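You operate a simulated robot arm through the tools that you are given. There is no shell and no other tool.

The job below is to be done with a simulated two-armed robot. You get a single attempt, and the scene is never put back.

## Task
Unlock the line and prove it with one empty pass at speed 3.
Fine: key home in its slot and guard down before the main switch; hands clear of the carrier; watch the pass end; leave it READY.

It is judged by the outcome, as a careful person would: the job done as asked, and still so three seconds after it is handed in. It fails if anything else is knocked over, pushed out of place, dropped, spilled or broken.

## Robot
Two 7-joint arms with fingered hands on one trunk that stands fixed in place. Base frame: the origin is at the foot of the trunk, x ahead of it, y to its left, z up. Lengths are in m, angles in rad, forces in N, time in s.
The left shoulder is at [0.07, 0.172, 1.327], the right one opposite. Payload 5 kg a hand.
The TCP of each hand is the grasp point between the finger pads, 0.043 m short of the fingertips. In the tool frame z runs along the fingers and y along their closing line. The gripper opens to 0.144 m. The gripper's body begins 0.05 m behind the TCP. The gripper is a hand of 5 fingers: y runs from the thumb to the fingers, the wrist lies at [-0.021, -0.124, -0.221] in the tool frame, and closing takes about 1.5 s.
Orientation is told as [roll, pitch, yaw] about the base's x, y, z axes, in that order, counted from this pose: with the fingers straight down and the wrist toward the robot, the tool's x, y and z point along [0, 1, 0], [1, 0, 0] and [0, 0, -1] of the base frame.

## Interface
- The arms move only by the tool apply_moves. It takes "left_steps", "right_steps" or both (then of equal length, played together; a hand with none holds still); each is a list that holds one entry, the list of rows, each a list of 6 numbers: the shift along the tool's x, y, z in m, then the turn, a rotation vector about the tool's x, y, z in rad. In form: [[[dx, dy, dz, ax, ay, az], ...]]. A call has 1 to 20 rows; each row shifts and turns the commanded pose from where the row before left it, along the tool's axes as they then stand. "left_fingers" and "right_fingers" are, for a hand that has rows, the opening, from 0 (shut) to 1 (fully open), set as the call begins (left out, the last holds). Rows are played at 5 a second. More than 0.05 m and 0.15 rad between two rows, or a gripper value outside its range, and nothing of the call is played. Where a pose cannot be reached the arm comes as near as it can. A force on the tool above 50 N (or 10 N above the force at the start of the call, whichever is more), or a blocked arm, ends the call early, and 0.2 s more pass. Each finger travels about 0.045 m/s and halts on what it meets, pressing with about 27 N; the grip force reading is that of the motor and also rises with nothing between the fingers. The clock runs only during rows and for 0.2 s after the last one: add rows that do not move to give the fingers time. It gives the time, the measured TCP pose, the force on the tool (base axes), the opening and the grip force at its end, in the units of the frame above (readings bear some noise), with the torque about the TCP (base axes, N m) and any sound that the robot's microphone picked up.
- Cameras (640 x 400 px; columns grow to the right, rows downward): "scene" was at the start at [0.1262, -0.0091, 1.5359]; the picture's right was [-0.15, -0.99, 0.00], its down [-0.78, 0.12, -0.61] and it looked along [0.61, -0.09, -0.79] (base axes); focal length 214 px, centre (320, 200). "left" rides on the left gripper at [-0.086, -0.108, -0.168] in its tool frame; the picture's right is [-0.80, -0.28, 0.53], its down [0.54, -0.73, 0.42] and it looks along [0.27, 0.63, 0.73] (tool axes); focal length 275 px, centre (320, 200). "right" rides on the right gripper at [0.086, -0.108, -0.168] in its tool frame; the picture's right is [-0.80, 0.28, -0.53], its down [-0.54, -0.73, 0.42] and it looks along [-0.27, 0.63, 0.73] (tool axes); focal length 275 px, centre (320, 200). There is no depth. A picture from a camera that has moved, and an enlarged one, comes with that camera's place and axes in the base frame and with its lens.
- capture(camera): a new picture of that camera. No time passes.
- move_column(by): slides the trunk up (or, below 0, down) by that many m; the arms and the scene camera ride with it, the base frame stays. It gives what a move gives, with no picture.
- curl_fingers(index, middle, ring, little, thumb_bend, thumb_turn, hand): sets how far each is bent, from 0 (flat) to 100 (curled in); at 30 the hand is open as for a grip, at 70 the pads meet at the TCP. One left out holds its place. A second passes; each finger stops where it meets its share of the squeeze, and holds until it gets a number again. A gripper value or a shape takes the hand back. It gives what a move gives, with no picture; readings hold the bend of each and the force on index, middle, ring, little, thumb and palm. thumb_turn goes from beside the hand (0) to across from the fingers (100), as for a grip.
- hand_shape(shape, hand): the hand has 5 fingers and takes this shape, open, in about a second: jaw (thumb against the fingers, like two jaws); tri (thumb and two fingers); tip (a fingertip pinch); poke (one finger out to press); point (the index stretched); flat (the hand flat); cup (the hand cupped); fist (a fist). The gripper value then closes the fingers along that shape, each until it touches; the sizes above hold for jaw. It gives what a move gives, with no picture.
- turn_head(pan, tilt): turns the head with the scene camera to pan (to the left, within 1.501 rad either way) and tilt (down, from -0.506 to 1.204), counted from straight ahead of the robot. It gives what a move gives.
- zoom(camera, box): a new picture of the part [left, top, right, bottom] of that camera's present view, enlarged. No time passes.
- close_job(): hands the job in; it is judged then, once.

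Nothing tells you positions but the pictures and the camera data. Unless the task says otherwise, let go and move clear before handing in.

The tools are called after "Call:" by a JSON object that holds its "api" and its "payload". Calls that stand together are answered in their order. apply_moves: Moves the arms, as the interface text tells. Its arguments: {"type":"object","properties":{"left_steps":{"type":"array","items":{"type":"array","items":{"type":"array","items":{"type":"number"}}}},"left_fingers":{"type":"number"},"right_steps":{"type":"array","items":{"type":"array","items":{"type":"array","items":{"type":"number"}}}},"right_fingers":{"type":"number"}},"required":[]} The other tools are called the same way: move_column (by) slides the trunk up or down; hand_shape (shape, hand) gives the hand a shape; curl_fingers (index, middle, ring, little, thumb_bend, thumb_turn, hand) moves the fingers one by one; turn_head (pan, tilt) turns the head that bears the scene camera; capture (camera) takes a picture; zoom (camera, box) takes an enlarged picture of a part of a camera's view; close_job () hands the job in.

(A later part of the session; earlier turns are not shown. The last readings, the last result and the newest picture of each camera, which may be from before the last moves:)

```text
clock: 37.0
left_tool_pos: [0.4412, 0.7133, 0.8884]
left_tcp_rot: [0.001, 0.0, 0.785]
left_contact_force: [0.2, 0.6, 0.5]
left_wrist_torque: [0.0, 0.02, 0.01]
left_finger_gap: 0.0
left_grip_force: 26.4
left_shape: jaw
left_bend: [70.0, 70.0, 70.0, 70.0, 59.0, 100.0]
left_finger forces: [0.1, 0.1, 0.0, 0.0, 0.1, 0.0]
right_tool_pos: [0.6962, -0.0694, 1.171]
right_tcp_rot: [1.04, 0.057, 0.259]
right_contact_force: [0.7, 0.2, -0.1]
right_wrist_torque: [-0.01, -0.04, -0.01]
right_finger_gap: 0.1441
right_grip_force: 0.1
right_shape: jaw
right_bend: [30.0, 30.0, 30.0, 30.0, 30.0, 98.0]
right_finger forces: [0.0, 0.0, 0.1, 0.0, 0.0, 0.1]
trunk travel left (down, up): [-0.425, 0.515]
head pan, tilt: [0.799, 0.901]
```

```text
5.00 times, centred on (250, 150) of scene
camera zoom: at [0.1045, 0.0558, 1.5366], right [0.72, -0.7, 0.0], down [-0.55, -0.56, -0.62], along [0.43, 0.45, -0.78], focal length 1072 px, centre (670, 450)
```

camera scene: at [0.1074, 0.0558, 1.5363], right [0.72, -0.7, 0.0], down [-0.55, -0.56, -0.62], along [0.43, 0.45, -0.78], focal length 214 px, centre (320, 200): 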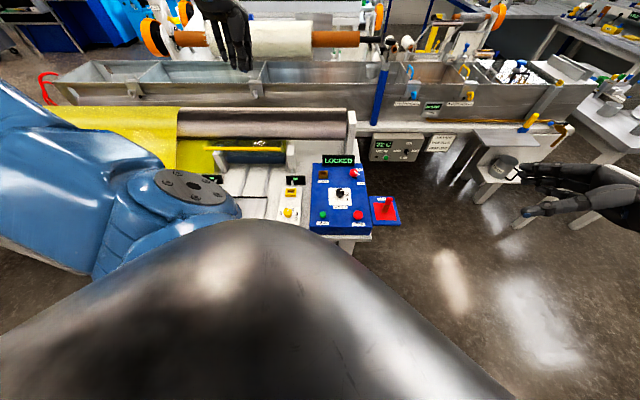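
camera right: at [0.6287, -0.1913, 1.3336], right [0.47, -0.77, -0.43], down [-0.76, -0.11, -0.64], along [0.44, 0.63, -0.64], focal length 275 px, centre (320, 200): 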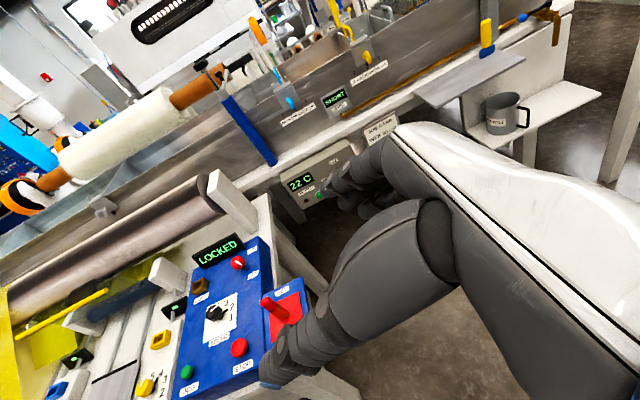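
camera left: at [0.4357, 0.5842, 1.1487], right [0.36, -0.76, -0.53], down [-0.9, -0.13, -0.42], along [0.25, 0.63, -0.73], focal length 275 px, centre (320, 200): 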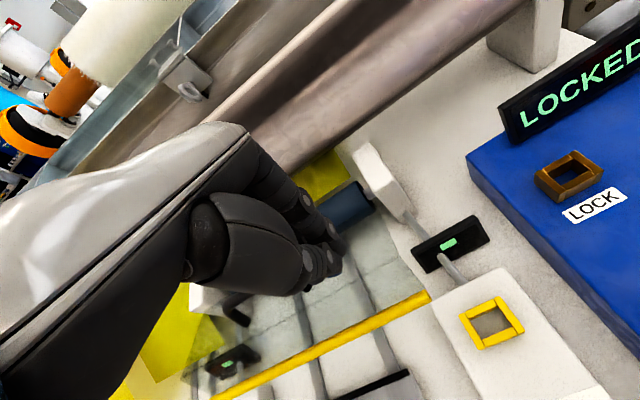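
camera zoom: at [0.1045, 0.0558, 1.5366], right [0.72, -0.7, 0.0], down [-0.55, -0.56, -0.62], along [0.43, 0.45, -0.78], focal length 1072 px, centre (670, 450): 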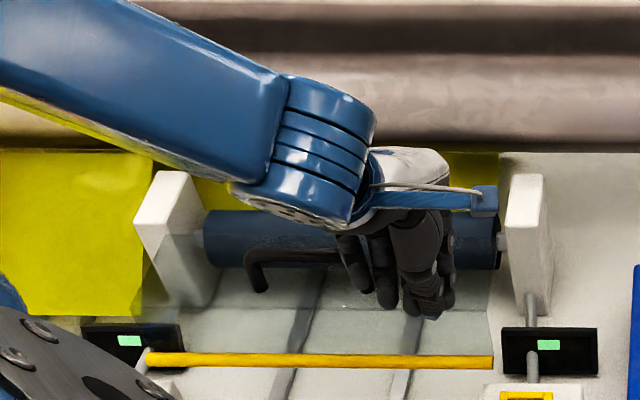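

Call:
{"api": "apply_moves", "payload": {"left_steps": [[[0, -0.001, 0.01, 0, 0, 0], [0, -0.001, 0.008, 0, 0, 0], [0, 0, 0.006, 0, 0, 0], [0, 0, 0, 0, 0, 0]]]}}

Call:
{"api": "zoom", "payload": {"camera": "right", "box": [0, 220, 200, 370]}}

Call:
{"api": "zoom", "payload": {"camera": "scene", "box": [200, 110, 300, 190]}}

```text
clock: 37.6
left_tool_pos: [0.4443, 0.7147, 0.8844]
left_tcp_rot: [-0.002, -0.02, 0.787]
left_contact_force: [-9.1, -6.2, 37.1]
left_wrist_torque: [-0.49, -0.29, -0.14]
left_finger_gap: 0.0001
left_grip_force: 26.8
left_shape: jaw
left_bend: [70.0, 70.0, 70.0, 70.0, 59.0, 100.0]
left_finger forces: [0.0, 0.0, 0.1, 0.0, 0.1, 0.1]
right_tool_pos: [0.6938, -0.0706, 1.1711]
right_tcp_rot: [1.042, 0.054, 0.257]
right_contact_force: [-0.2, 1.4, -0.2]
right_wrist_torque: [0.0, 0.01, 0.02]
right_finger_gap: 0.1441
right_grip_force: 0.0
right_shape: jaw
right_bend: [30.0, 30.0, 30.0, 30.0, 30.0, 98.0]
right_finger forces: [0.0, 0.0, 0.0, 0.0, 0.1, 0.1]
trunk travel left (down, up): [-0.425, 0.515]
head pan, tilt: [0.799, 0.901]
stopped in row 2 (left hand): the force on the tool passed its limit at 58 N (the readings are from after the stop); the commanded pose is now the measured one
```

```text
2.67 times, centred on (100, 295) of right
camera zoom: at [0.6239, -0.1939, 1.3359], right [0.47, -0.77, -0.43], down [-0.76, -0.11, -0.64], along [0.45, 0.63, -0.63], focal length 734 px, centre (907, -53)
```

zoom: 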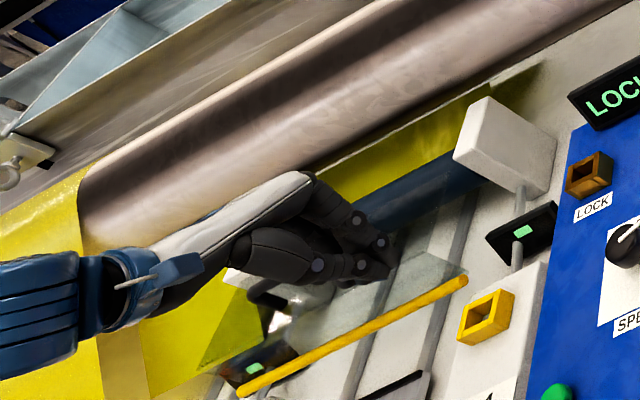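

```text
5.00 times, centred on (250, 150) of scene
camera zoom: at [0.1021, 0.0531, 1.5372], right [0.72, -0.7, 0.0], down [-0.55, -0.56, -0.62], along [0.43, 0.45, -0.78], focal length 1072 px, centre (670, 450)
```

zoom: 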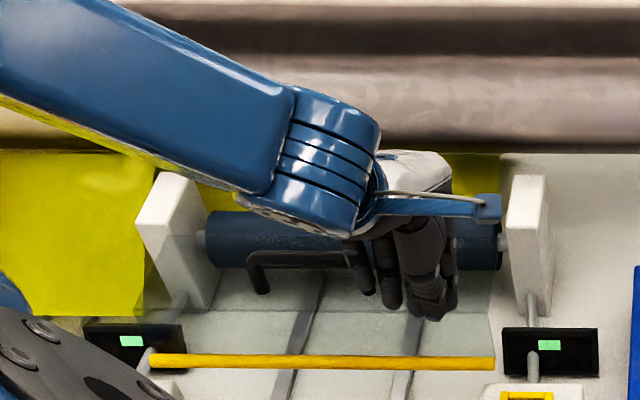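

It stopped firmly at 58 N. I'll lift the hand off and check whether the guard is fully down.

Call:
{"api": "apply_moves", "payload": {"left_steps": [[[0, 0, -0.03, 0, 0, 0], [0, 0, -0.04, 0, 0, 0], [0, 0, -0.05, 0, 0, 0], [0, 0, -0.05, 0, 0, 0], [0, -0.04, -0.03, 0, 0, 0], [0, -0.05, 0, 0, 0, 0], [0, -0.05, 0, 0, 0, 0]]]}}

Call:
{"api": "zoom", "payload": {"camera": "right", "box": [0, 220, 200, 370]}}

Call:
{"api": "zoom", "payload": {"camera": "scene", "box": [200, 110, 300, 190]}}

Call:
{"api": "capture", "payload": {"camera": "left"}}

Call:
{"api": "capture", "payload": {"camera": "scene"}}

```text
clock: 39.2
left_tool_pos: [0.3488, 0.6253, 1.0764]
left_tcp_rot: [-0.002, -0.01, 0.786]
left_contact_force: [-0.1, 1.0, -0.1]
left_wrist_torque: [0.01, -0.02, 0.01]
left_finger_gap: 0.0
left_grip_force: 26.7
left_shape: jaw
left_bend: [70.0, 70.0, 70.0, 70.0, 60.0, 100.0]
left_finger forces: [0.0, 0.0, 0.0, 0.0, 0.1, 0.0]
left hand out of reach, approached as far as the arm can: row 7
right_tool_pos: [0.6957, -0.0701, 1.1701]
right_tcp_rot: [1.041, 0.054, 0.258]
right_contact_force: [-0.3, 0.4, -0.1]
right_wrist_torque: [-0.01, 0.0, -0.03]
right_finger_gap: 0.144
right_grip_force: 0.1
right_shape: jaw
right_bend: [30.0, 30.0, 30.0, 30.0, 30.0, 98.0]
right_finger forces: [0.0, 0.1, 0.1, 0.1, 0.0, 0.0]
trunk travel left (down, up): [-0.425, 0.515]
head pan, tilt: [0.799, 0.901]
```

```text
2.67 times, centred on (100, 295) of right
camera zoom: at [0.6248, -0.1927, 1.3355], right [0.47, -0.77, -0.43], down [-0.76, -0.11, -0.64], along [0.45, 0.63, -0.63], focal length 734 px, centre (907, -53)
```

zoom: 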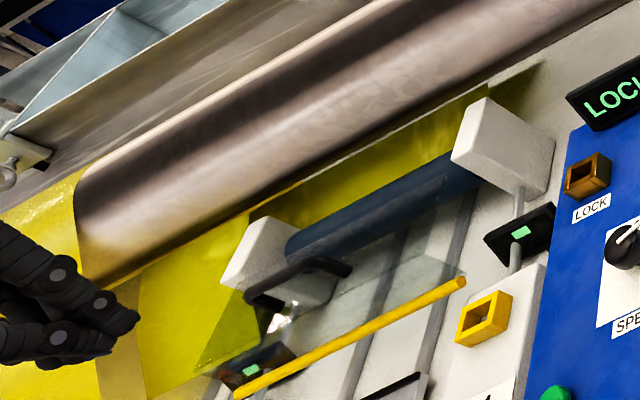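

```text
5.00 times, centred on (250, 150) of scene
camera zoom: at [0.1033, 0.0551, 1.5367], right [0.72, -0.7, 0.0], down [-0.55, -0.56, -0.62], along [0.43, 0.45, -0.78], focal length 1072 px, centre (670, 450)
```

zoom: 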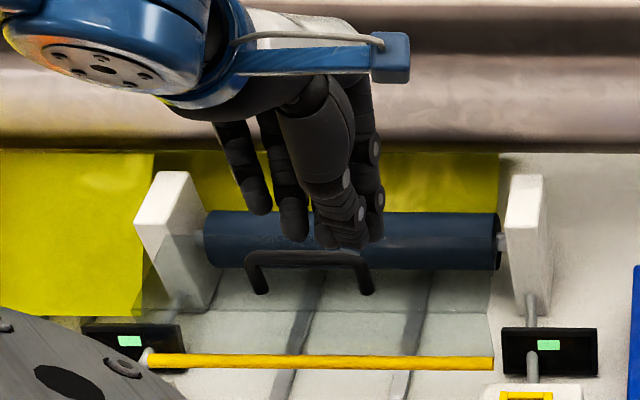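

```text
taken
camera left: at [0.3318, 0.487, 1.2437], right [0.37, -0.76, -0.54], down [-0.89, -0.13, -0.43], along [0.26, 0.64, -0.73], focal length 275 px, centre (320, 200)
```

left: 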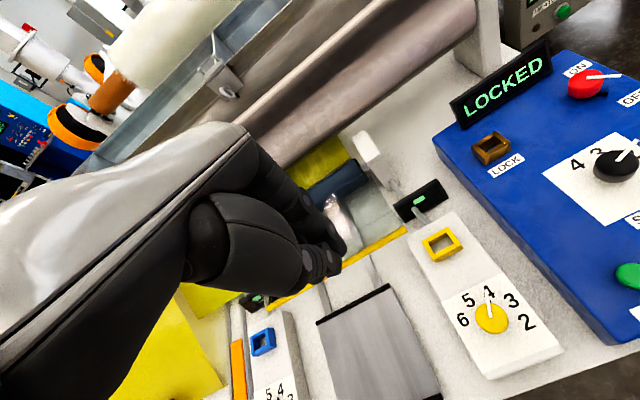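

```text
taken
camera scene: at [0.1033, 0.0551, 1.5367], right [0.72, -0.7, 0.0], down [-0.55, -0.56, -0.62], along [0.43, 0.45, -0.78], focal length 214 px, centre (320, 200)
```

scene: 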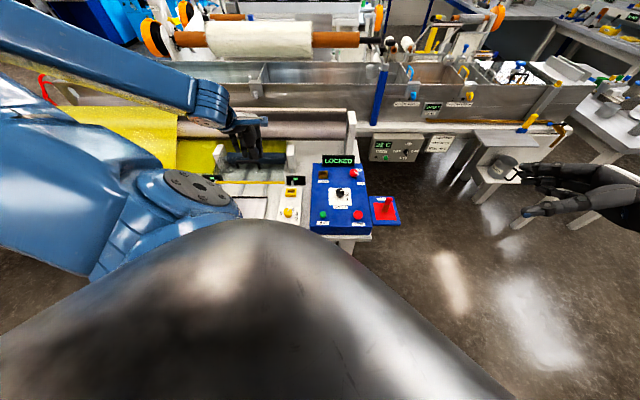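

The guard's bar has come down to about z 0.78 and it meets a hard stop, so I take it as closed. Next is the key, so I'll bring the left hand, partly open, over it.

Call:
{"api": "apply_moves", "payload": {"left_steps": [[[-0.045, -0.0035, 0, 0, 0, 0], [-0.045, -0.0035, 0, 0, 0, 0], [-0.045, -0.0035, 0, 0, 0, 0], [-0.045, -0.0035, 0, 0, 0, 0], [-0.045, -0.0035, 0, 0, 0, 0], [-0.045, -0.0035, 0, 0, 0, 0], [-0.045, -0.0035, 0, 0, 0, 0], [-0.045, -0.0035, 0, 0, 0, 0], [-0.045, -0.0035, 0, 0, 0, 0], [-0.045, -0.0035, 0, 0, 0, 0], [-0.045, -0.0035, 0, 0, 0, 0], [0, 0, 0, 0, 0, 0]]], "left_fingers": 0.5}}

Call:
{"api": "capture", "payload": {"camera": "left"}}

Call:
{"api": "capture", "payload": {"camera": "right"}}

Call:
{"api": "zoom", "payload": {"camera": "scene", "box": [190, 120, 430, 260]}}

```text
clock: 41.8
left_tool_pos: [0.6851, 0.2664, 1.0752]
left_tcp_rot: [-0.003, -0.012, 0.786]
left_contact_force: [0.4, 0.1, 1.2]
left_wrist_torque: [-0.04, -0.01, 0.0]
left_finger_gap: 0.072
left_grip_force: 0.0
left_shape: jaw
left_bend: [74.0, 45.0, 42.0, 40.0, 70.0, 100.0]
left_finger forces: [0.0, 0.0, 0.0, 0.0, 0.0, 0.1]
left hand out of reach, approached as far as the arm can: row 1, 2
right_tool_pos: [0.696, -0.0685, 1.171]
right_tcp_rot: [1.038, 0.055, 0.258]
right_contact_force: [-0.5, 0.7, -0.1]
right_wrist_torque: [-0.07, -0.04, -0.02]
right_finger_gap: 0.144
right_grip_force: 0.1
right_shape: jaw
right_bend: [30.0, 30.0, 30.0, 30.0, 30.0, 98.0]
right_finger forces: [0.0, 0.0, 0.0, 0.1, 0.0, 0.0]
trunk travel left (down, up): [-0.425, 0.515]
head pan, tilt: [0.799, 0.901]
```

```text
taken
camera left: at [0.6676, 0.1271, 1.2414], right [0.37, -0.76, -0.54], down [-0.89, -0.13, -0.43], along [0.26, 0.64, -0.72], focal length 275 px, centre (320, 200)
```

left: 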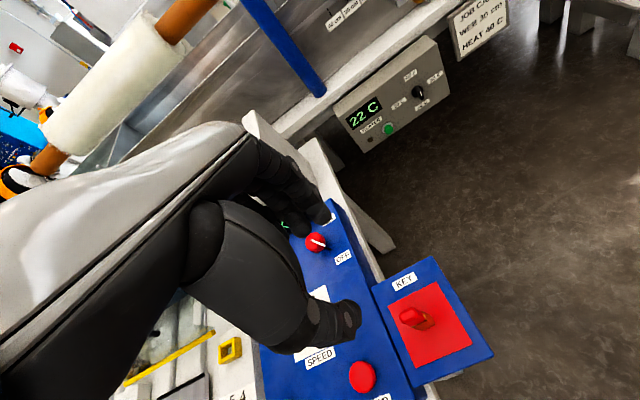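

```text
taken
camera right: at [0.6248, -0.1906, 1.3359], right [0.47, -0.77, -0.43], down [-0.76, -0.11, -0.64], along [0.45, 0.63, -0.64], focal length 275 px, centre (320, 200)
```

right: 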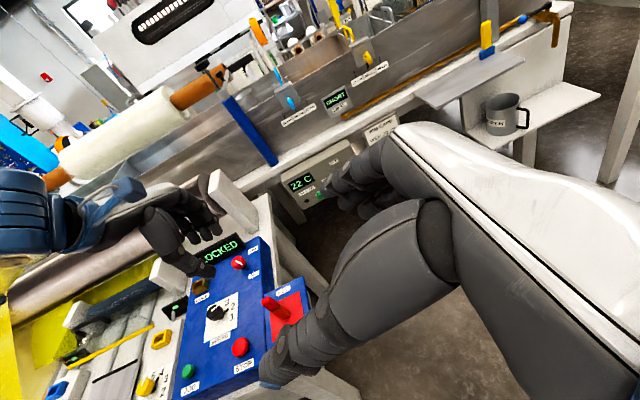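

```text
2.67 times, centred on (310, 190) of scene
camera zoom: at [0.1033, 0.0573, 1.5367], right [0.72, -0.7, 0.0], down [-0.55, -0.56, -0.62], along [0.43, 0.44, -0.78], focal length 572 px, centre (347, 227)
```

zoom: 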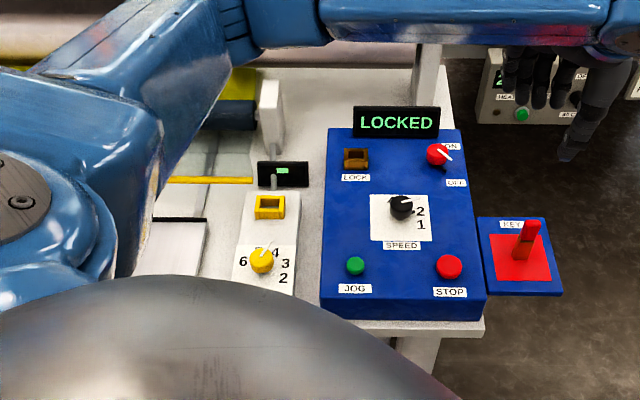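

Call:
{"api": "apply_moves", "payload": {"left_steps": [[[0, 0, 0, 0, 0, 0], [0, 0, 0, 0, 0, 0], [0, 0, 0, 0, 0, 0], [0, 0, 0, 0, 0, 0]]]}}

Call:
{"api": "zoom", "payload": {"camera": "left", "box": [260, 200, 500, 400]}}

Call:
{"api": "zoom", "payload": {"camera": "scene", "box": [360, 100, 440, 240]}}

Call:
{"api": "zoom", "payload": {"camera": "right", "box": [100, 170, 320, 370]}}

```text
clock: 42.8
left_tool_pos: [0.6855, 0.2648, 1.0738]
left_tcp_rot: [-0.002, -0.012, 0.787]
left_contact_force: [0.3, 0.0, -0.2]
left_wrist_torque: [0.01, 0.02, 0.01]
left_finger_gap: 0.0718
left_grip_force: 0.1
left_shape: jaw
left_bend: [74.0, 45.0, 42.0, 40.0, 70.0, 100.0]
left_finger forces: [0.0, 0.1, 0.0, 0.0, 0.0, 0.0]
right_tool_pos: [0.6959, -0.0691, 1.1707]
right_tcp_rot: [1.04, 0.055, 0.257]
right_contact_force: [0.0, -0.7, 1.2]
right_wrist_torque: [0.0, 0.0, 0.0]
right_finger_gap: 0.1441
right_grip_force: 0.1
right_shape: jaw
right_bend: [30.0, 30.0, 30.0, 30.0, 30.0, 98.0]
right_finger forces: [0.1, 0.0, 0.0, 0.0, 0.0, 0.1]
trunk travel left (down, up): [-0.425, 0.515]
head pan, tilt: [0.799, 0.901]
```

```text
2.00 times, centred on (380, 300) of left
camera zoom: at [0.6684, 0.126, 1.2408], right [0.37, -0.76, -0.54], down [-0.89, -0.13, -0.43], along [0.26, 0.64, -0.72], focal length 551 px, centre (200, 0)
```

zoom: 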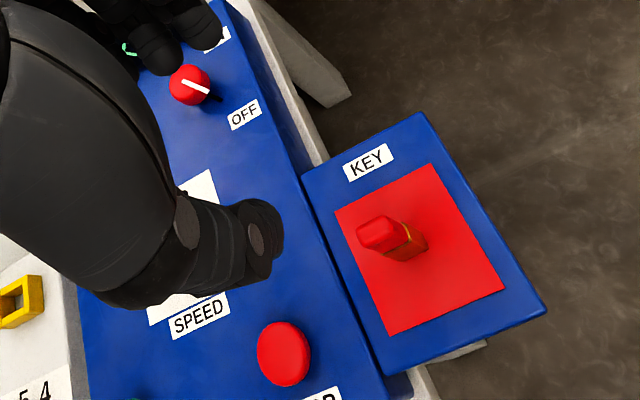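

```text
2.86 times, centred on (400, 170) of scene
camera zoom: at [0.1047, 0.0557, 1.5366], right [0.72, -0.7, 0.0], down [-0.55, -0.56, -0.62], along [0.43, 0.45, -0.78], focal length 613 px, centre (91, 286)
```

zoom: 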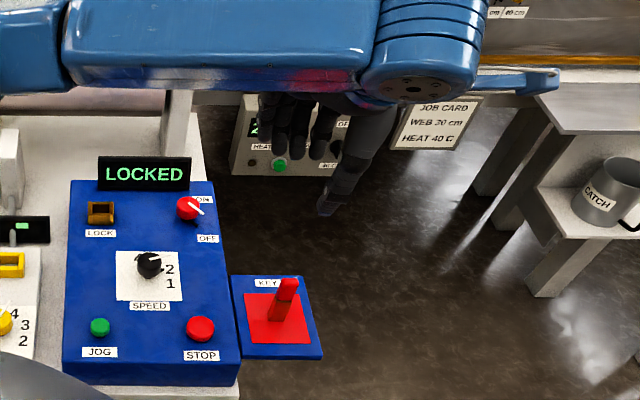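

```text
2.00 times, centred on (210, 270) of right
camera zoom: at [0.6261, -0.1919, 1.335], right [0.47, -0.77, -0.43], down [-0.76, -0.11, -0.64], along [0.45, 0.63, -0.64], focal length 551 px, centre (540, 60)
```

zoom: 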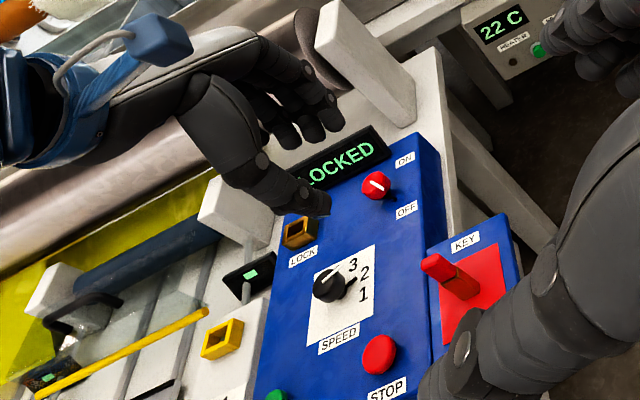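

The index and thumb seem to be still together while the other fingers opened. I'll reset the hand to an open jaw and look.

Call:
{"api": "hand_shape", "payload": {"hand": "left", "shape": "jaw"}}

Call:
{"api": "apply_moves", "payload": {"left_steps": [[[0, 0, 0, 0, 0, 0], [0, 0, 0, 0, 0, 0], [0, 0, 0, 0, 0, 0], [0, 0, 0, 0, 0, 0], [0, 0, 0, 0, 0, 0]]], "left_fingers": 0.6}}

Call:
{"api": "capture", "payload": {"camera": "left"}}

Call:
{"api": "zoom", "payload": {"camera": "right", "box": [100, 170, 320, 370]}}

```text
clock: 43.7
left_tool_pos: [0.6857, 0.2657, 1.0742]
left_tcp_rot: [0.0, -0.013, 0.788]
left_contact_force: [-0.3, -0.9, -0.4]
left_wrist_torque: [0.02, 0.01, 0.02]
left_finger_gap: 0.1439
left_grip_force: 0.0
left_shape: jaw
left_bend: [30.0, 30.0, 30.0, 30.0, 30.0, 98.0]
left_finger forces: [0.1, 0.1, 0.0, 0.0, 0.0, 0.0]
right_tool_pos: [0.6971, -0.069, 1.1701]
right_tcp_rot: [1.04, 0.056, 0.257]
right_contact_force: [-0.2, 0.3, -0.9]
right_wrist_torque: [0.01, 0.0, 0.01]
right_finger_gap: 0.144
right_grip_force: 0.1
right_shape: jaw
right_bend: [30.0, 30.0, 30.0, 30.0, 30.0, 98.0]
right_finger forces: [0.0, 0.0, 0.0, 0.0, 0.0, 0.0]
trunk travel left (down, up): [-0.425, 0.515]
head pan, tilt: [0.799, 0.901]
```

```text
clock: 44.9
left_tool_pos: [0.6856, 0.2651, 1.0745]
left_tcp_rot: [-0.001, -0.013, 0.787]
left_contact_force: [0.1, -0.3, 0.2]
left_wrist_torque: [0.04, 0.02, -0.01]
left_finger_gap: 0.0869
left_grip_force: 0.1
left_shape: jaw
left_bend: [28.0, 41.0, 38.0, 43.0, 65.0, 100.0]
left_finger forces: [0.0, 0.0, 0.1, 0.0, 0.0, 0.0]
right_tool_pos: [0.6975, -0.0698, 1.1694]
right_tcp_rot: [1.04, 0.057, 0.259]
right_contact_force: [-0.2, 0.0, 0.0]
right_wrist_torque: [0.01, 0.02, 0.03]
right_finger_gap: 0.1439
right_grip_force: 0.1
right_shape: jaw
right_bend: [30.0, 30.0, 30.0, 30.0, 30.0, 98.0]
right_finger forces: [0.1, 0.0, 0.1, 0.1, 0.1, 0.0]
trunk travel left (down, up): [-0.425, 0.515]
head pan, tilt: [0.799, 0.901]
```

```text
taken
camera left: at [0.6684, 0.1261, 1.2408], right [0.37, -0.76, -0.54], down [-0.89, -0.13, -0.43], along [0.26, 0.64, -0.72], focal length 275 px, centre (320, 200)
```

left: 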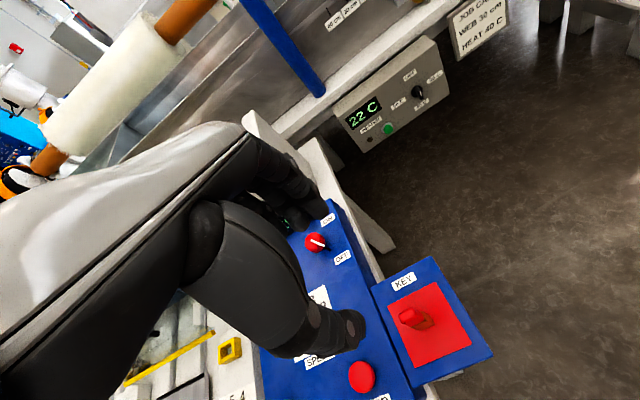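

```text
2.00 times, centred on (210, 270) of right
camera zoom: at [0.6262, -0.1919, 1.3349], right [0.47, -0.77, -0.43], down [-0.76, -0.11, -0.64], along [0.45, 0.63, -0.64], focal length 551 px, centre (540, 60)
```

zoom: 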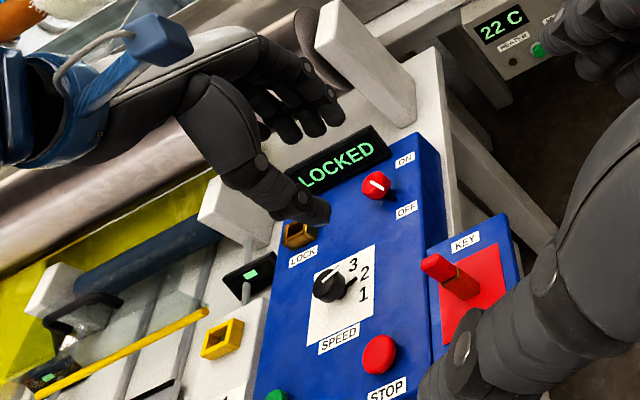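

The jaw is now open and symmetric, thumb on the near side and fingers on the far side. I'll measure the key more precisely from the close cameras.

Call:
{"api": "zoom", "payload": {"camera": "left", "box": [370, 250, 500, 380]}}

Call:
{"api": "zoom", "payload": {"camera": "right", "box": [230, 270, 320, 370]}}

Call:
{"api": "zoom", "payload": {"camera": "scene", "box": [360, 185, 410, 230]}}

Call:
{"api": "zoom", "payload": {"camera": "scene", "box": [308, 150, 368, 195]}}

```text
3.08 times, centred on (435, 315) of left
camera zoom: at [0.6684, 0.1261, 1.2408], right [0.37, -0.76, -0.54], down [-0.89, -0.13, -0.43], along [0.26, 0.64, -0.72], focal length 847 px, centre (-34, -154)
```

zoom: 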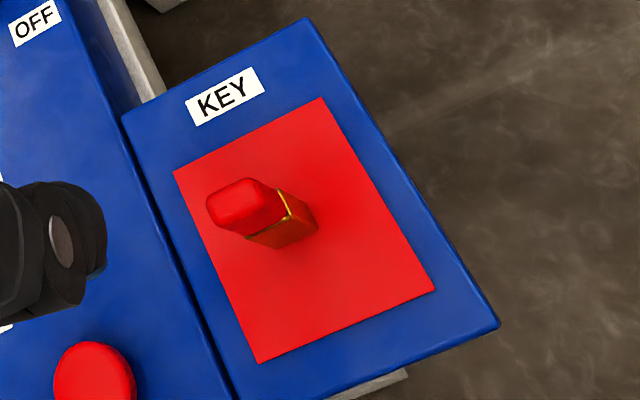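

```text
4.00 times, centred on (275, 320) of right
camera zoom: at [0.6262, -0.1919, 1.3349], right [0.47, -0.77, -0.43], down [-0.76, -0.11, -0.64], along [0.45, 0.63, -0.64], focal length 1101 px, centre (500, -280)
```

zoom: 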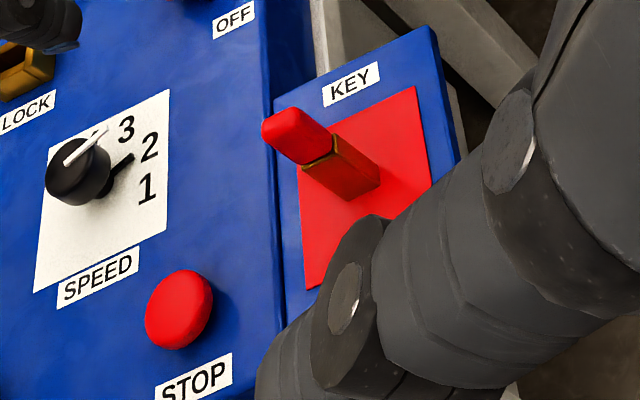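

```text
8.89 times, centred on (385, 208) of scene
camera zoom: at [0.1047, 0.0558, 1.5366], right [0.72, -0.7, 0.0], down [-0.55, -0.56, -0.62], along [0.43, 0.45, -0.78], focal length 1906 px, centre (-258, 133)
```

zoom: 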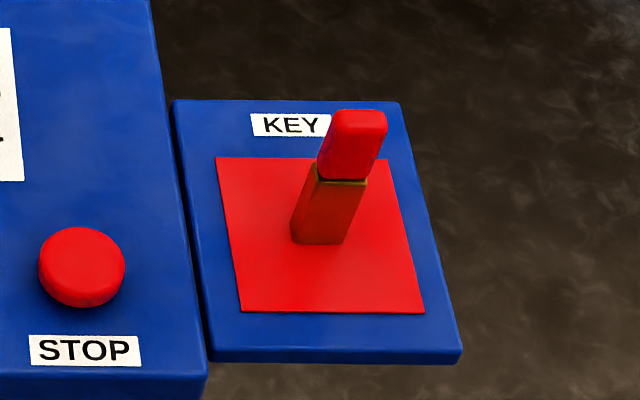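

```text
8.89 times, centred on (338, 172) of scene
camera zoom: at [0.1047, 0.0558, 1.5366], right [0.72, -0.7, 0.0], down [-0.55, -0.56, -0.62], along [0.43, 0.45, -0.78], focal length 1906 px, centre (160, 444)
```

zoom: 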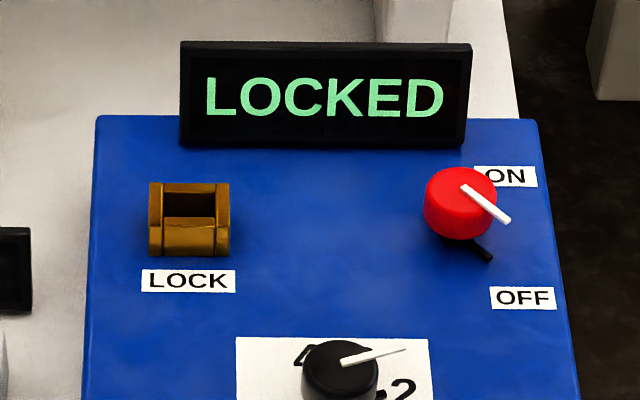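

The key stands at about (0.671, 0.242), with its long side along the line's right axis, the same way as the lock slot. I'll line up above it and stop just over its top.

Call:
{"api": "apply_moves", "payload": {"left_steps": [[[-0.003, -0.0135, 0, 0.0092, 0.0092, 0], [-0.003, -0.0132, 0, 0, 0, 0], [0, 0, 0.045, 0, 0, 0], [0, 0, 0.045, 0, 0, 0], [0, 0, 0.03, 0, 0, 0], [0, 0, 0, 0, 0, 0]]]}}

Call:
{"api": "capture", "payload": {"camera": "left"}}

Call:
{"api": "zoom", "payload": {"camera": "right", "box": [180, 220, 320, 370]}}

Call:
{"api": "zoom", "payload": {"camera": "scene", "box": [340, 140, 440, 230]}}

```text
clock: 46.3
left_tool_pos: [0.6716, 0.2426, 0.9532]
left_tcp_rot: [0.009, -0.004, 0.788]
left_contact_force: [0.1, -0.3, -0.1]
left_wrist_torque: [-0.02, 0.02, 0.01]
left_finger_gap: 0.0869
left_grip_force: 0.2
left_shape: jaw
left_bend: [74.0, 41.0, 38.0, 43.0, 65.0, 100.0]
left_finger forces: [0.0, 0.0, 0.0, 0.0, 0.0, 0.1]
right_tool_pos: [0.6972, -0.0692, 1.1705]
right_tcp_rot: [1.041, 0.055, 0.259]
right_contact_force: [-0.4, -0.9, 0.4]
right_wrist_torque: [-0.01, 0.0, 0.0]
right_finger_gap: 0.1439
right_grip_force: 0.1
right_shape: jaw
right_bend: [30.0, 30.0, 30.0, 30.0, 30.0, 98.0]
right_finger forces: [0.0, 0.0, 0.1, 0.0, 0.0, 0.1]
trunk travel left (down, up): [-0.425, 0.515]
head pan, tilt: [0.799, 0.901]
```

```text
taken
camera left: at [0.6566, 0.1031, 1.1202], right [0.36, -0.76, -0.54], down [-0.9, -0.13, -0.42], along [0.25, 0.64, -0.73], focal length 275 px, centre (320, 200)
```

left: 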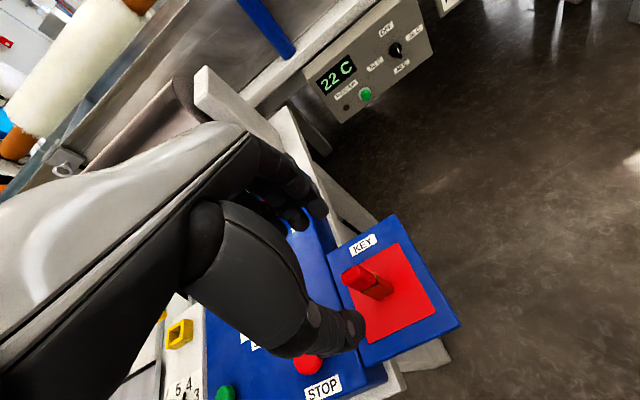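

```text
2.67 times, centred on (250, 295) of right
camera zoom: at [0.6263, -0.1918, 1.3349], right [0.47, -0.77, -0.43], down [-0.76, -0.11, -0.64], along [0.45, 0.63, -0.64], focal length 734 px, centre (507, -53)
```

zoom: 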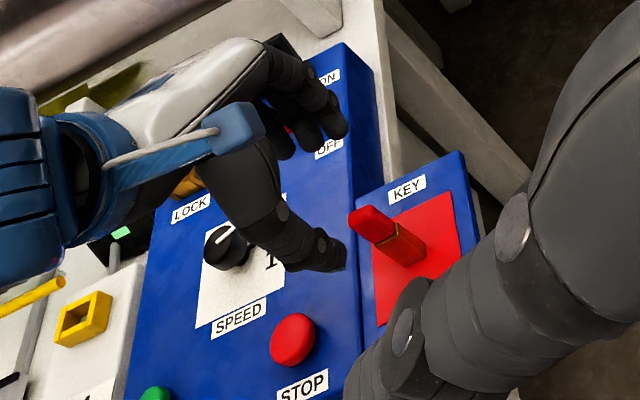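

```text
4.44 times, centred on (390, 185) of scene
camera zoom: at [0.1049, 0.0558, 1.5366], right [0.72, -0.7, 0.0], down [-0.55, -0.56, -0.62], along [0.43, 0.45, -0.78], focal length 953 px, centre (9, 267)
```

zoom: 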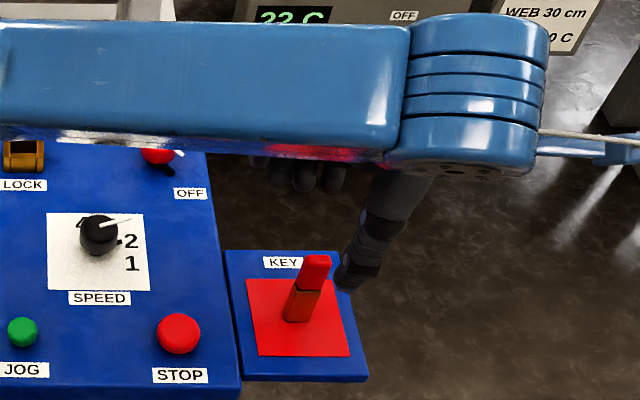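

Call:
{"api": "zoom", "payload": {"camera": "left", "box": [240, 150, 420, 350]}}

Call:
{"api": "zoom", "payload": {"camera": "right", "box": [230, 220, 320, 310]}}

```text
2.00 times, centred on (330, 250) of left
camera zoom: at [0.6566, 0.1031, 1.1202], right [0.36, -0.76, -0.54], down [-0.9, -0.13, -0.42], along [0.25, 0.64, -0.73], focal length 551 px, centre (300, 100)
```

zoom: 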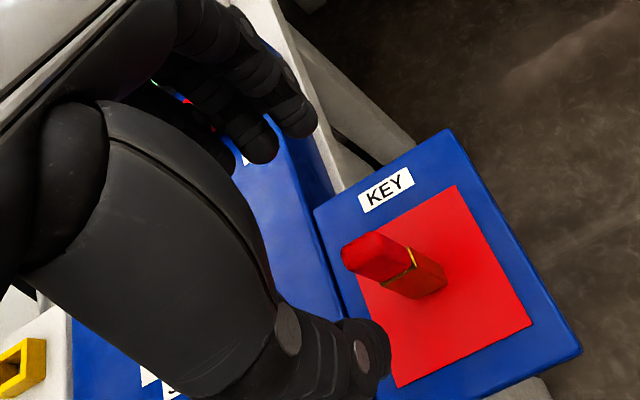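

```text
4.44 times, centred on (275, 265) of right
camera zoom: at [0.6263, -0.1918, 1.3349], right [0.47, -0.77, -0.43], down [-0.76, -0.11, -0.64], along [0.45, 0.63, -0.64], focal length 1224 px, centre (520, -89)
```

zoom: 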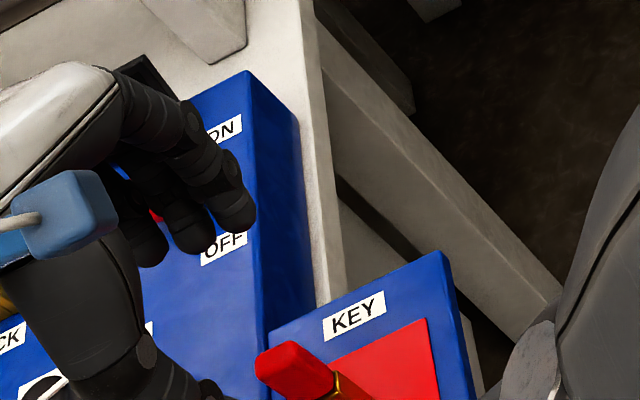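

The key sits between the thumb and the fingers, as I wanted. I'll lower over the handle.

Call:
{"api": "apply_moves", "payload": {"left_steps": [[[0, 0, 0.03, 0, 0, 0], [0, 0, 0.025, 0, 0, 0], [0, 0, 0.022, 0, 0, 0], [0, 0, 0, 0, 0, 0]]]}}

Call:
{"api": "zoom", "payload": {"camera": "left", "box": [240, 150, 420, 350]}}

Call:
{"api": "zoom", "payload": {"camera": "right", "box": [180, 220, 320, 370]}}

Call:
{"api": "zoom", "payload": {"camera": "scene", "box": [340, 140, 440, 230]}}

```text
clock: 47.3
left_tool_pos: [0.6709, 0.2433, 0.877]
left_tcp_rot: [0.009, -0.003, 0.787]
left_contact_force: [0.0, -0.6, 0.6]
left_wrist_torque: [0.0, 0.0, 0.0]
left_finger_gap: 0.0867
left_grip_force: 0.0
left_shape: jaw
left_bend: [74.0, 41.0, 38.0, 43.0, 65.0, 100.0]
left_finger forces: [0.0, 0.0, 0.0, 0.1, 0.0, 0.0]
right_tool_pos: [0.6977, -0.0695, 1.1703]
right_tcp_rot: [1.04, 0.056, 0.258]
right_contact_force: [0.5, 0.5, 0.3]
right_wrist_torque: [0.0, 0.01, -0.01]
right_finger_gap: 0.1438
right_grip_force: 0.1
right_shape: jaw
right_bend: [30.0, 30.0, 30.0, 30.0, 30.0, 98.0]
right_finger forces: [0.1, 0.0, 0.0, 0.0, 0.1, 0.0]
trunk travel left (down, up): [-0.425, 0.515]
head pan, tilt: [0.799, 0.901]
```

```text
2.00 times, centred on (330, 250) of left
camera zoom: at [0.6561, 0.1041, 1.0438], right [0.36, -0.76, -0.54], down [-0.9, -0.13, -0.42], along [0.25, 0.64, -0.73], focal length 551 px, centre (300, 100)
```

zoom: 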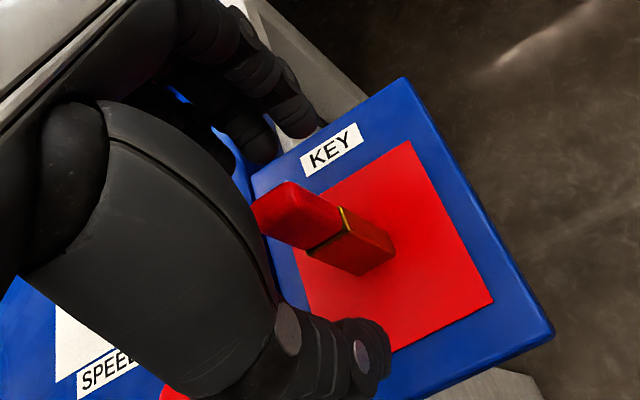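

```text
2.67 times, centred on (250, 295) of right
camera zoom: at [0.6261, -0.1919, 1.335], right [0.47, -0.77, -0.43], down [-0.76, -0.11, -0.64], along [0.45, 0.63, -0.64], focal length 734 px, centre (507, -53)
```

zoom: 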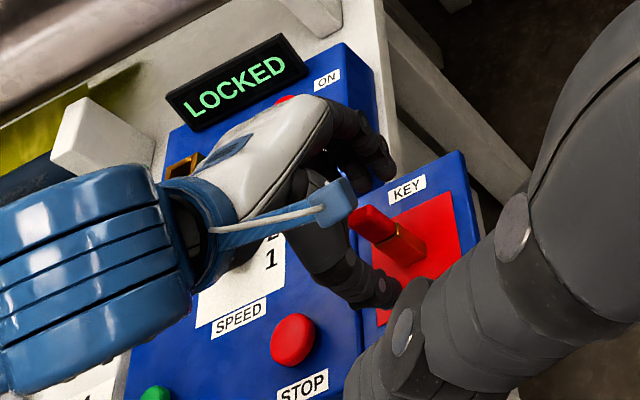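

```text
4.44 times, centred on (390, 185) of scene
camera zoom: at [0.1047, 0.0558, 1.5366], right [0.72, -0.7, 0.0], down [-0.55, -0.56, -0.62], along [0.43, 0.45, -0.78], focal length 953 px, centre (9, 267)
```

zoom: 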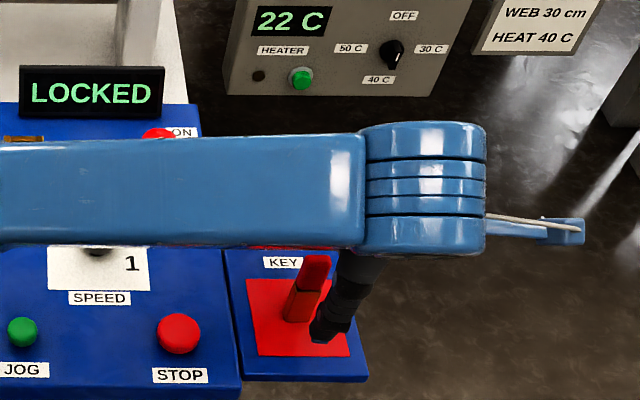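

The handle top lies right at the grasp point. I'll close in stages.

Call:
{"api": "apply_moves", "payload": {"left_steps": [[[0, 0, 0, 0, 0, 0], [0, 0, 0, 0, 0, 0], [0, 0, 0, 0, 0, 0], [0, 0, 0, 0, 0, 0], [0, 0, 0, 0, 0, 0]]], "left_fingers": 0.3}}

Call:
{"api": "zoom", "payload": {"camera": "left", "box": [240, 150, 420, 350]}}

Call:
{"api": "zoom", "payload": {"camera": "scene", "box": [350, 170, 420, 230]}}

Call:
{"api": "zoom", "payload": {"camera": "right", "box": [230, 260, 320, 340]}}

```text
clock: 48.5
left_tool_pos: [0.6718, 0.2422, 0.877]
left_tcp_rot: [0.008, -0.003, 0.788]
left_contact_force: [-0.7, -0.2, -0.2]
left_wrist_torque: [0.03, -0.02, 0.01]
left_finger_gap: 0.0435
left_grip_force: 0.0
left_shape: jaw
left_bend: [74.0, 54.0, 51.0, 48.0, 74.0, 100.0]
left_finger forces: [0.1, 0.1, 0.0, 0.1, 0.0, 0.0]
right_tool_pos: [0.6965, -0.0706, 1.1697]
right_tcp_rot: [1.04, 0.056, 0.258]
right_contact_force: [-1.0, 0.3, 0.1]
right_wrist_torque: [0.02, 0.04, 0.01]
right_finger_gap: 0.1441
right_grip_force: 0.0
right_shape: jaw
right_bend: [30.0, 30.0, 30.0, 30.0, 30.0, 98.0]
right_finger forces: [0.0, 0.1, 0.0, 0.0, 0.1, 0.1]
trunk travel left (down, up): [-0.425, 0.515]
head pan, tilt: [0.799, 0.901]
```

```text
2.00 times, centred on (330, 250) of left
camera zoom: at [0.6561, 0.1039, 1.0439], right [0.36, -0.76, -0.54], down [-0.9, -0.13, -0.42], along [0.25, 0.64, -0.73], focal length 551 px, centre (300, 100)
```

zoom: 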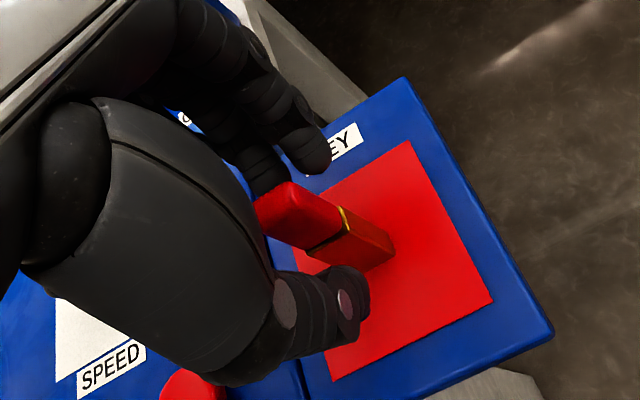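

```text
6.67 times, centred on (385, 200) of scene
camera zoom: at [0.1047, 0.0557, 1.5366], right [0.72, -0.7, 0.0], down [-0.55, -0.56, -0.62], along [0.43, 0.45, -0.78], focal length 1430 px, centre (-113, 200)
```

zoom: 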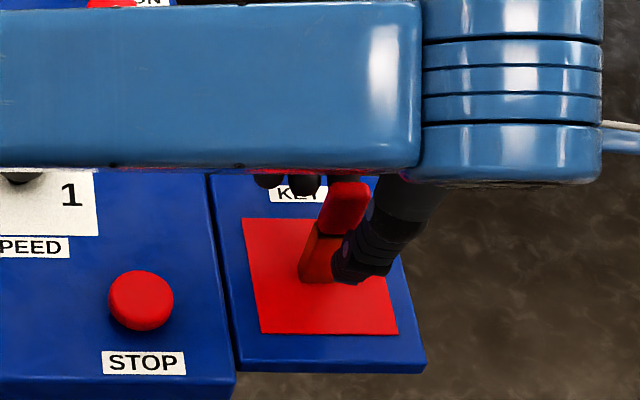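

```text
5.00 times, centred on (275, 300) of right
camera zoom: at [0.6261, -0.1919, 1.335], right [0.47, -0.77, -0.43], down [-0.76, -0.11, -0.64], along [0.45, 0.63, -0.64], focal length 1376 px, centre (545, -300)
```

zoom: 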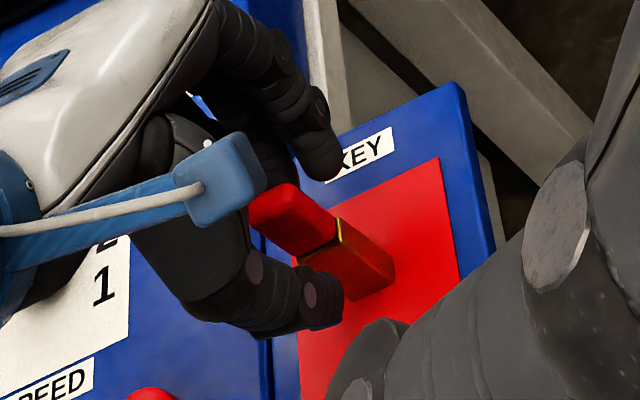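

The thumb sits about 5 mm right of the key's middle, so I'll nudge the hand and keep closing.

Call:
{"api": "apply_moves", "payload": {"left_steps": [[[0.004, 0, 0, 0, 0, 0], [0, 0, 0, 0, 0, 0], [0, 0, 0, 0, 0, 0], [0, 0, 0, 0, 0, 0]]], "left_fingers": 0.17}}

Call:
{"api": "zoom", "payload": {"camera": "left", "box": [240, 150, 420, 350]}}

Call:
{"api": "zoom", "payload": {"camera": "right", "box": [230, 260, 320, 340]}}

```text
clock: 49.5
left_tool_pos: [0.6683, 0.2449, 0.8767]
left_tcp_rot: [0.009, -0.003, 0.786]
left_contact_force: [-0.5, 0.0, 0.7]
left_wrist_torque: [0.02, -0.01, 0.03]
left_finger_gap: 0.0249
left_grip_force: 0.1
left_shape: jaw
left_bend: [73.0, 60.0, 59.0, 55.0, 74.0, 100.0]
left_finger forces: [0.0, 0.0, 0.1, 0.1, 0.0, 0.0]
right_tool_pos: [0.6973, -0.0702, 1.1702]
right_tcp_rot: [1.039, 0.056, 0.259]
right_contact_force: [0.7, -0.3, 0.9]
right_wrist_torque: [-0.01, 0.0, 0.0]
right_finger_gap: 0.1441
right_grip_force: 0.1
right_shape: jaw
right_bend: [30.0, 30.0, 30.0, 30.0, 30.0, 98.0]
right_finger forces: [0.1, 0.0, 0.0, 0.0, 0.0, 0.1]
trunk travel left (down, up): [-0.425, 0.515]
head pan, tilt: [0.799, 0.901]
```

```text
2.00 times, centred on (330, 250) of left
camera zoom: at [0.6533, 0.1067, 1.0437], right [0.36, -0.76, -0.54], down [-0.9, -0.13, -0.42], along [0.25, 0.64, -0.73], focal length 551 px, centre (300, 100)
```

zoom: 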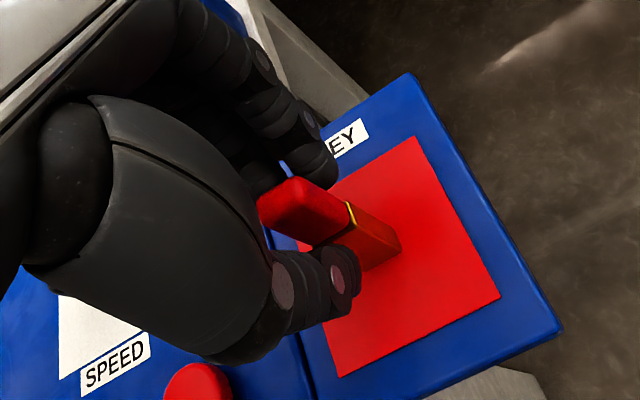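

```text
5.00 times, centred on (275, 300) of right
camera zoom: at [0.6261, -0.1919, 1.335], right [0.47, -0.77, -0.43], down [-0.76, -0.11, -0.64], along [0.45, 0.63, -0.64], focal length 1376 px, centre (545, -300)
```

zoom: 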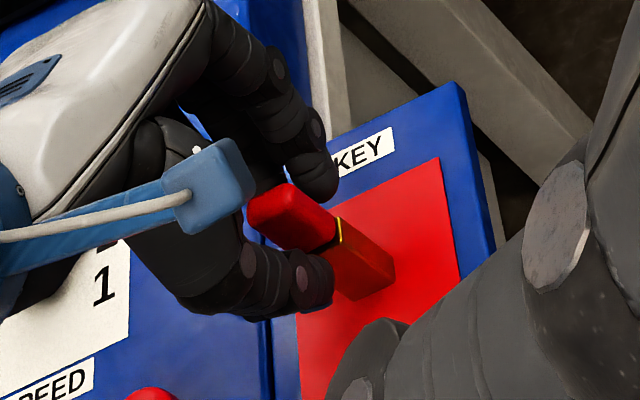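

Call:
{"api": "apply_moves", "payload": {"left_steps": [[[0, 0, 0, 0, 0, 0], [0, 0, 0, 0, 0, 0], [0, 0, 0, 0, 0, 0], [0, 0, 0, 0, 0, 0], [0, 0, 0, 0, 0, 0], [0, 0, 0, 0, 0, 0]]], "left_fingers": 0}}

Call:
{"api": "zoom", "payload": {"camera": "left", "box": [240, 150, 420, 350]}}

Call:
{"api": "zoom", "payload": {"camera": "right", "box": [230, 260, 320, 340]}}

Call:
{"api": "zoom", "payload": {"camera": "scene", "box": [350, 170, 420, 230]}}

```text
clock: 50.9
left_tool_pos: [0.669, 0.2467, 0.8763]
left_tcp_rot: [0.008, -0.004, 0.789]
left_contact_force: [-0.4, 0.1, 0.2]
left_wrist_torque: [-0.03, 0.03, 0.0]
left_finger_gap: 0.0064
left_grip_force: 27.2
left_shape: jaw
left_bend: [71.0, 70.0, 70.0, 70.0, 73.0, 100.0]
left_finger forces: [16.6, 6.0, 0.1, 0.0, 21.0, 0.0]
right_tool_pos: [0.6969, -0.0694, 1.1699]
right_tcp_rot: [1.04, 0.055, 0.259]
right_contact_force: [-0.9, -0.3, 0.5]
right_wrist_torque: [-0.01, 0.0, 0.05]
right_finger_gap: 0.1441
right_grip_force: 0.0
right_shape: jaw
right_bend: [30.0, 30.0, 30.0, 30.0, 30.0, 98.0]
right_finger forces: [0.0, 0.1, 0.0, 0.0, 0.0, 0.0]
trunk travel left (down, up): [-0.425, 0.515]
head pan, tilt: [0.799, 0.901]
```

```text
2.00 times, centred on (330, 250) of left
camera zoom: at [0.6534, 0.1067, 1.0436], right [0.36, -0.76, -0.54], down [-0.9, -0.13, -0.42], along [0.25, 0.64, -0.73], focal length 551 px, centre (300, 100)
```

zoom: 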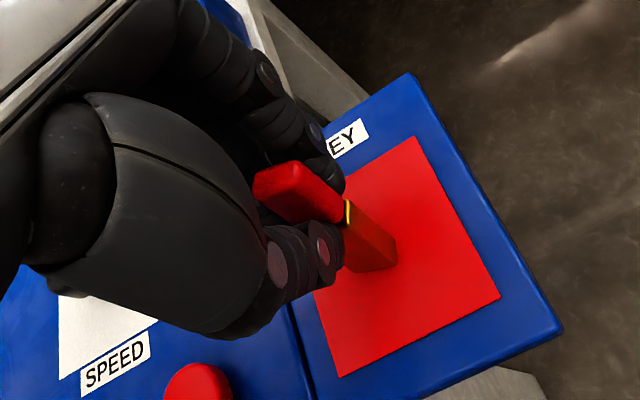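

```text
5.00 times, centred on (275, 300) of right
camera zoom: at [0.6261, -0.1919, 1.3349], right [0.47, -0.77, -0.43], down [-0.76, -0.11, -0.64], along [0.45, 0.63, -0.64], focal length 1376 px, centre (545, -300)
```

zoom: 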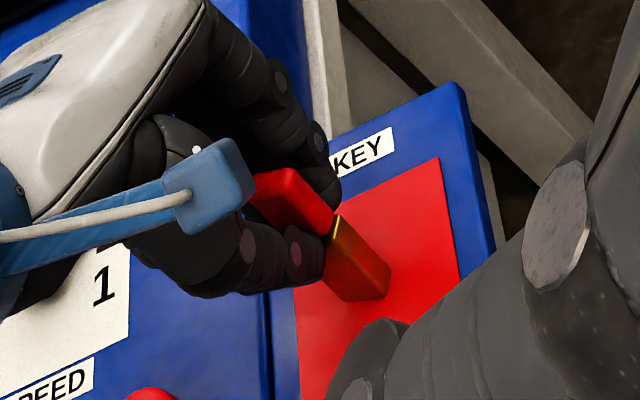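

```text
6.67 times, centred on (385, 200) of scene
camera zoom: at [0.1047, 0.0558, 1.5366], right [0.72, -0.7, 0.0], down [-0.55, -0.56, -0.62], along [0.43, 0.45, -0.78], focal length 1430 px, centre (-113, 200)
```

zoom: 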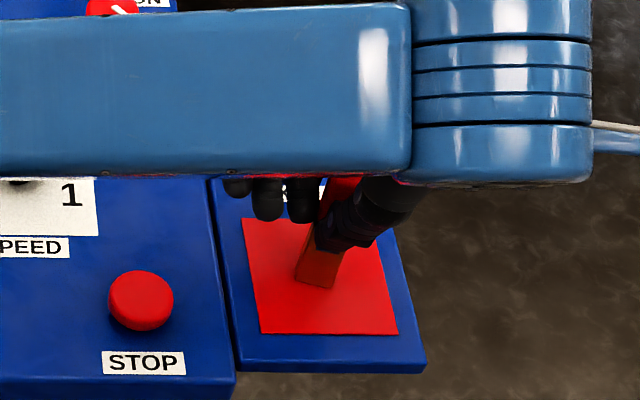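

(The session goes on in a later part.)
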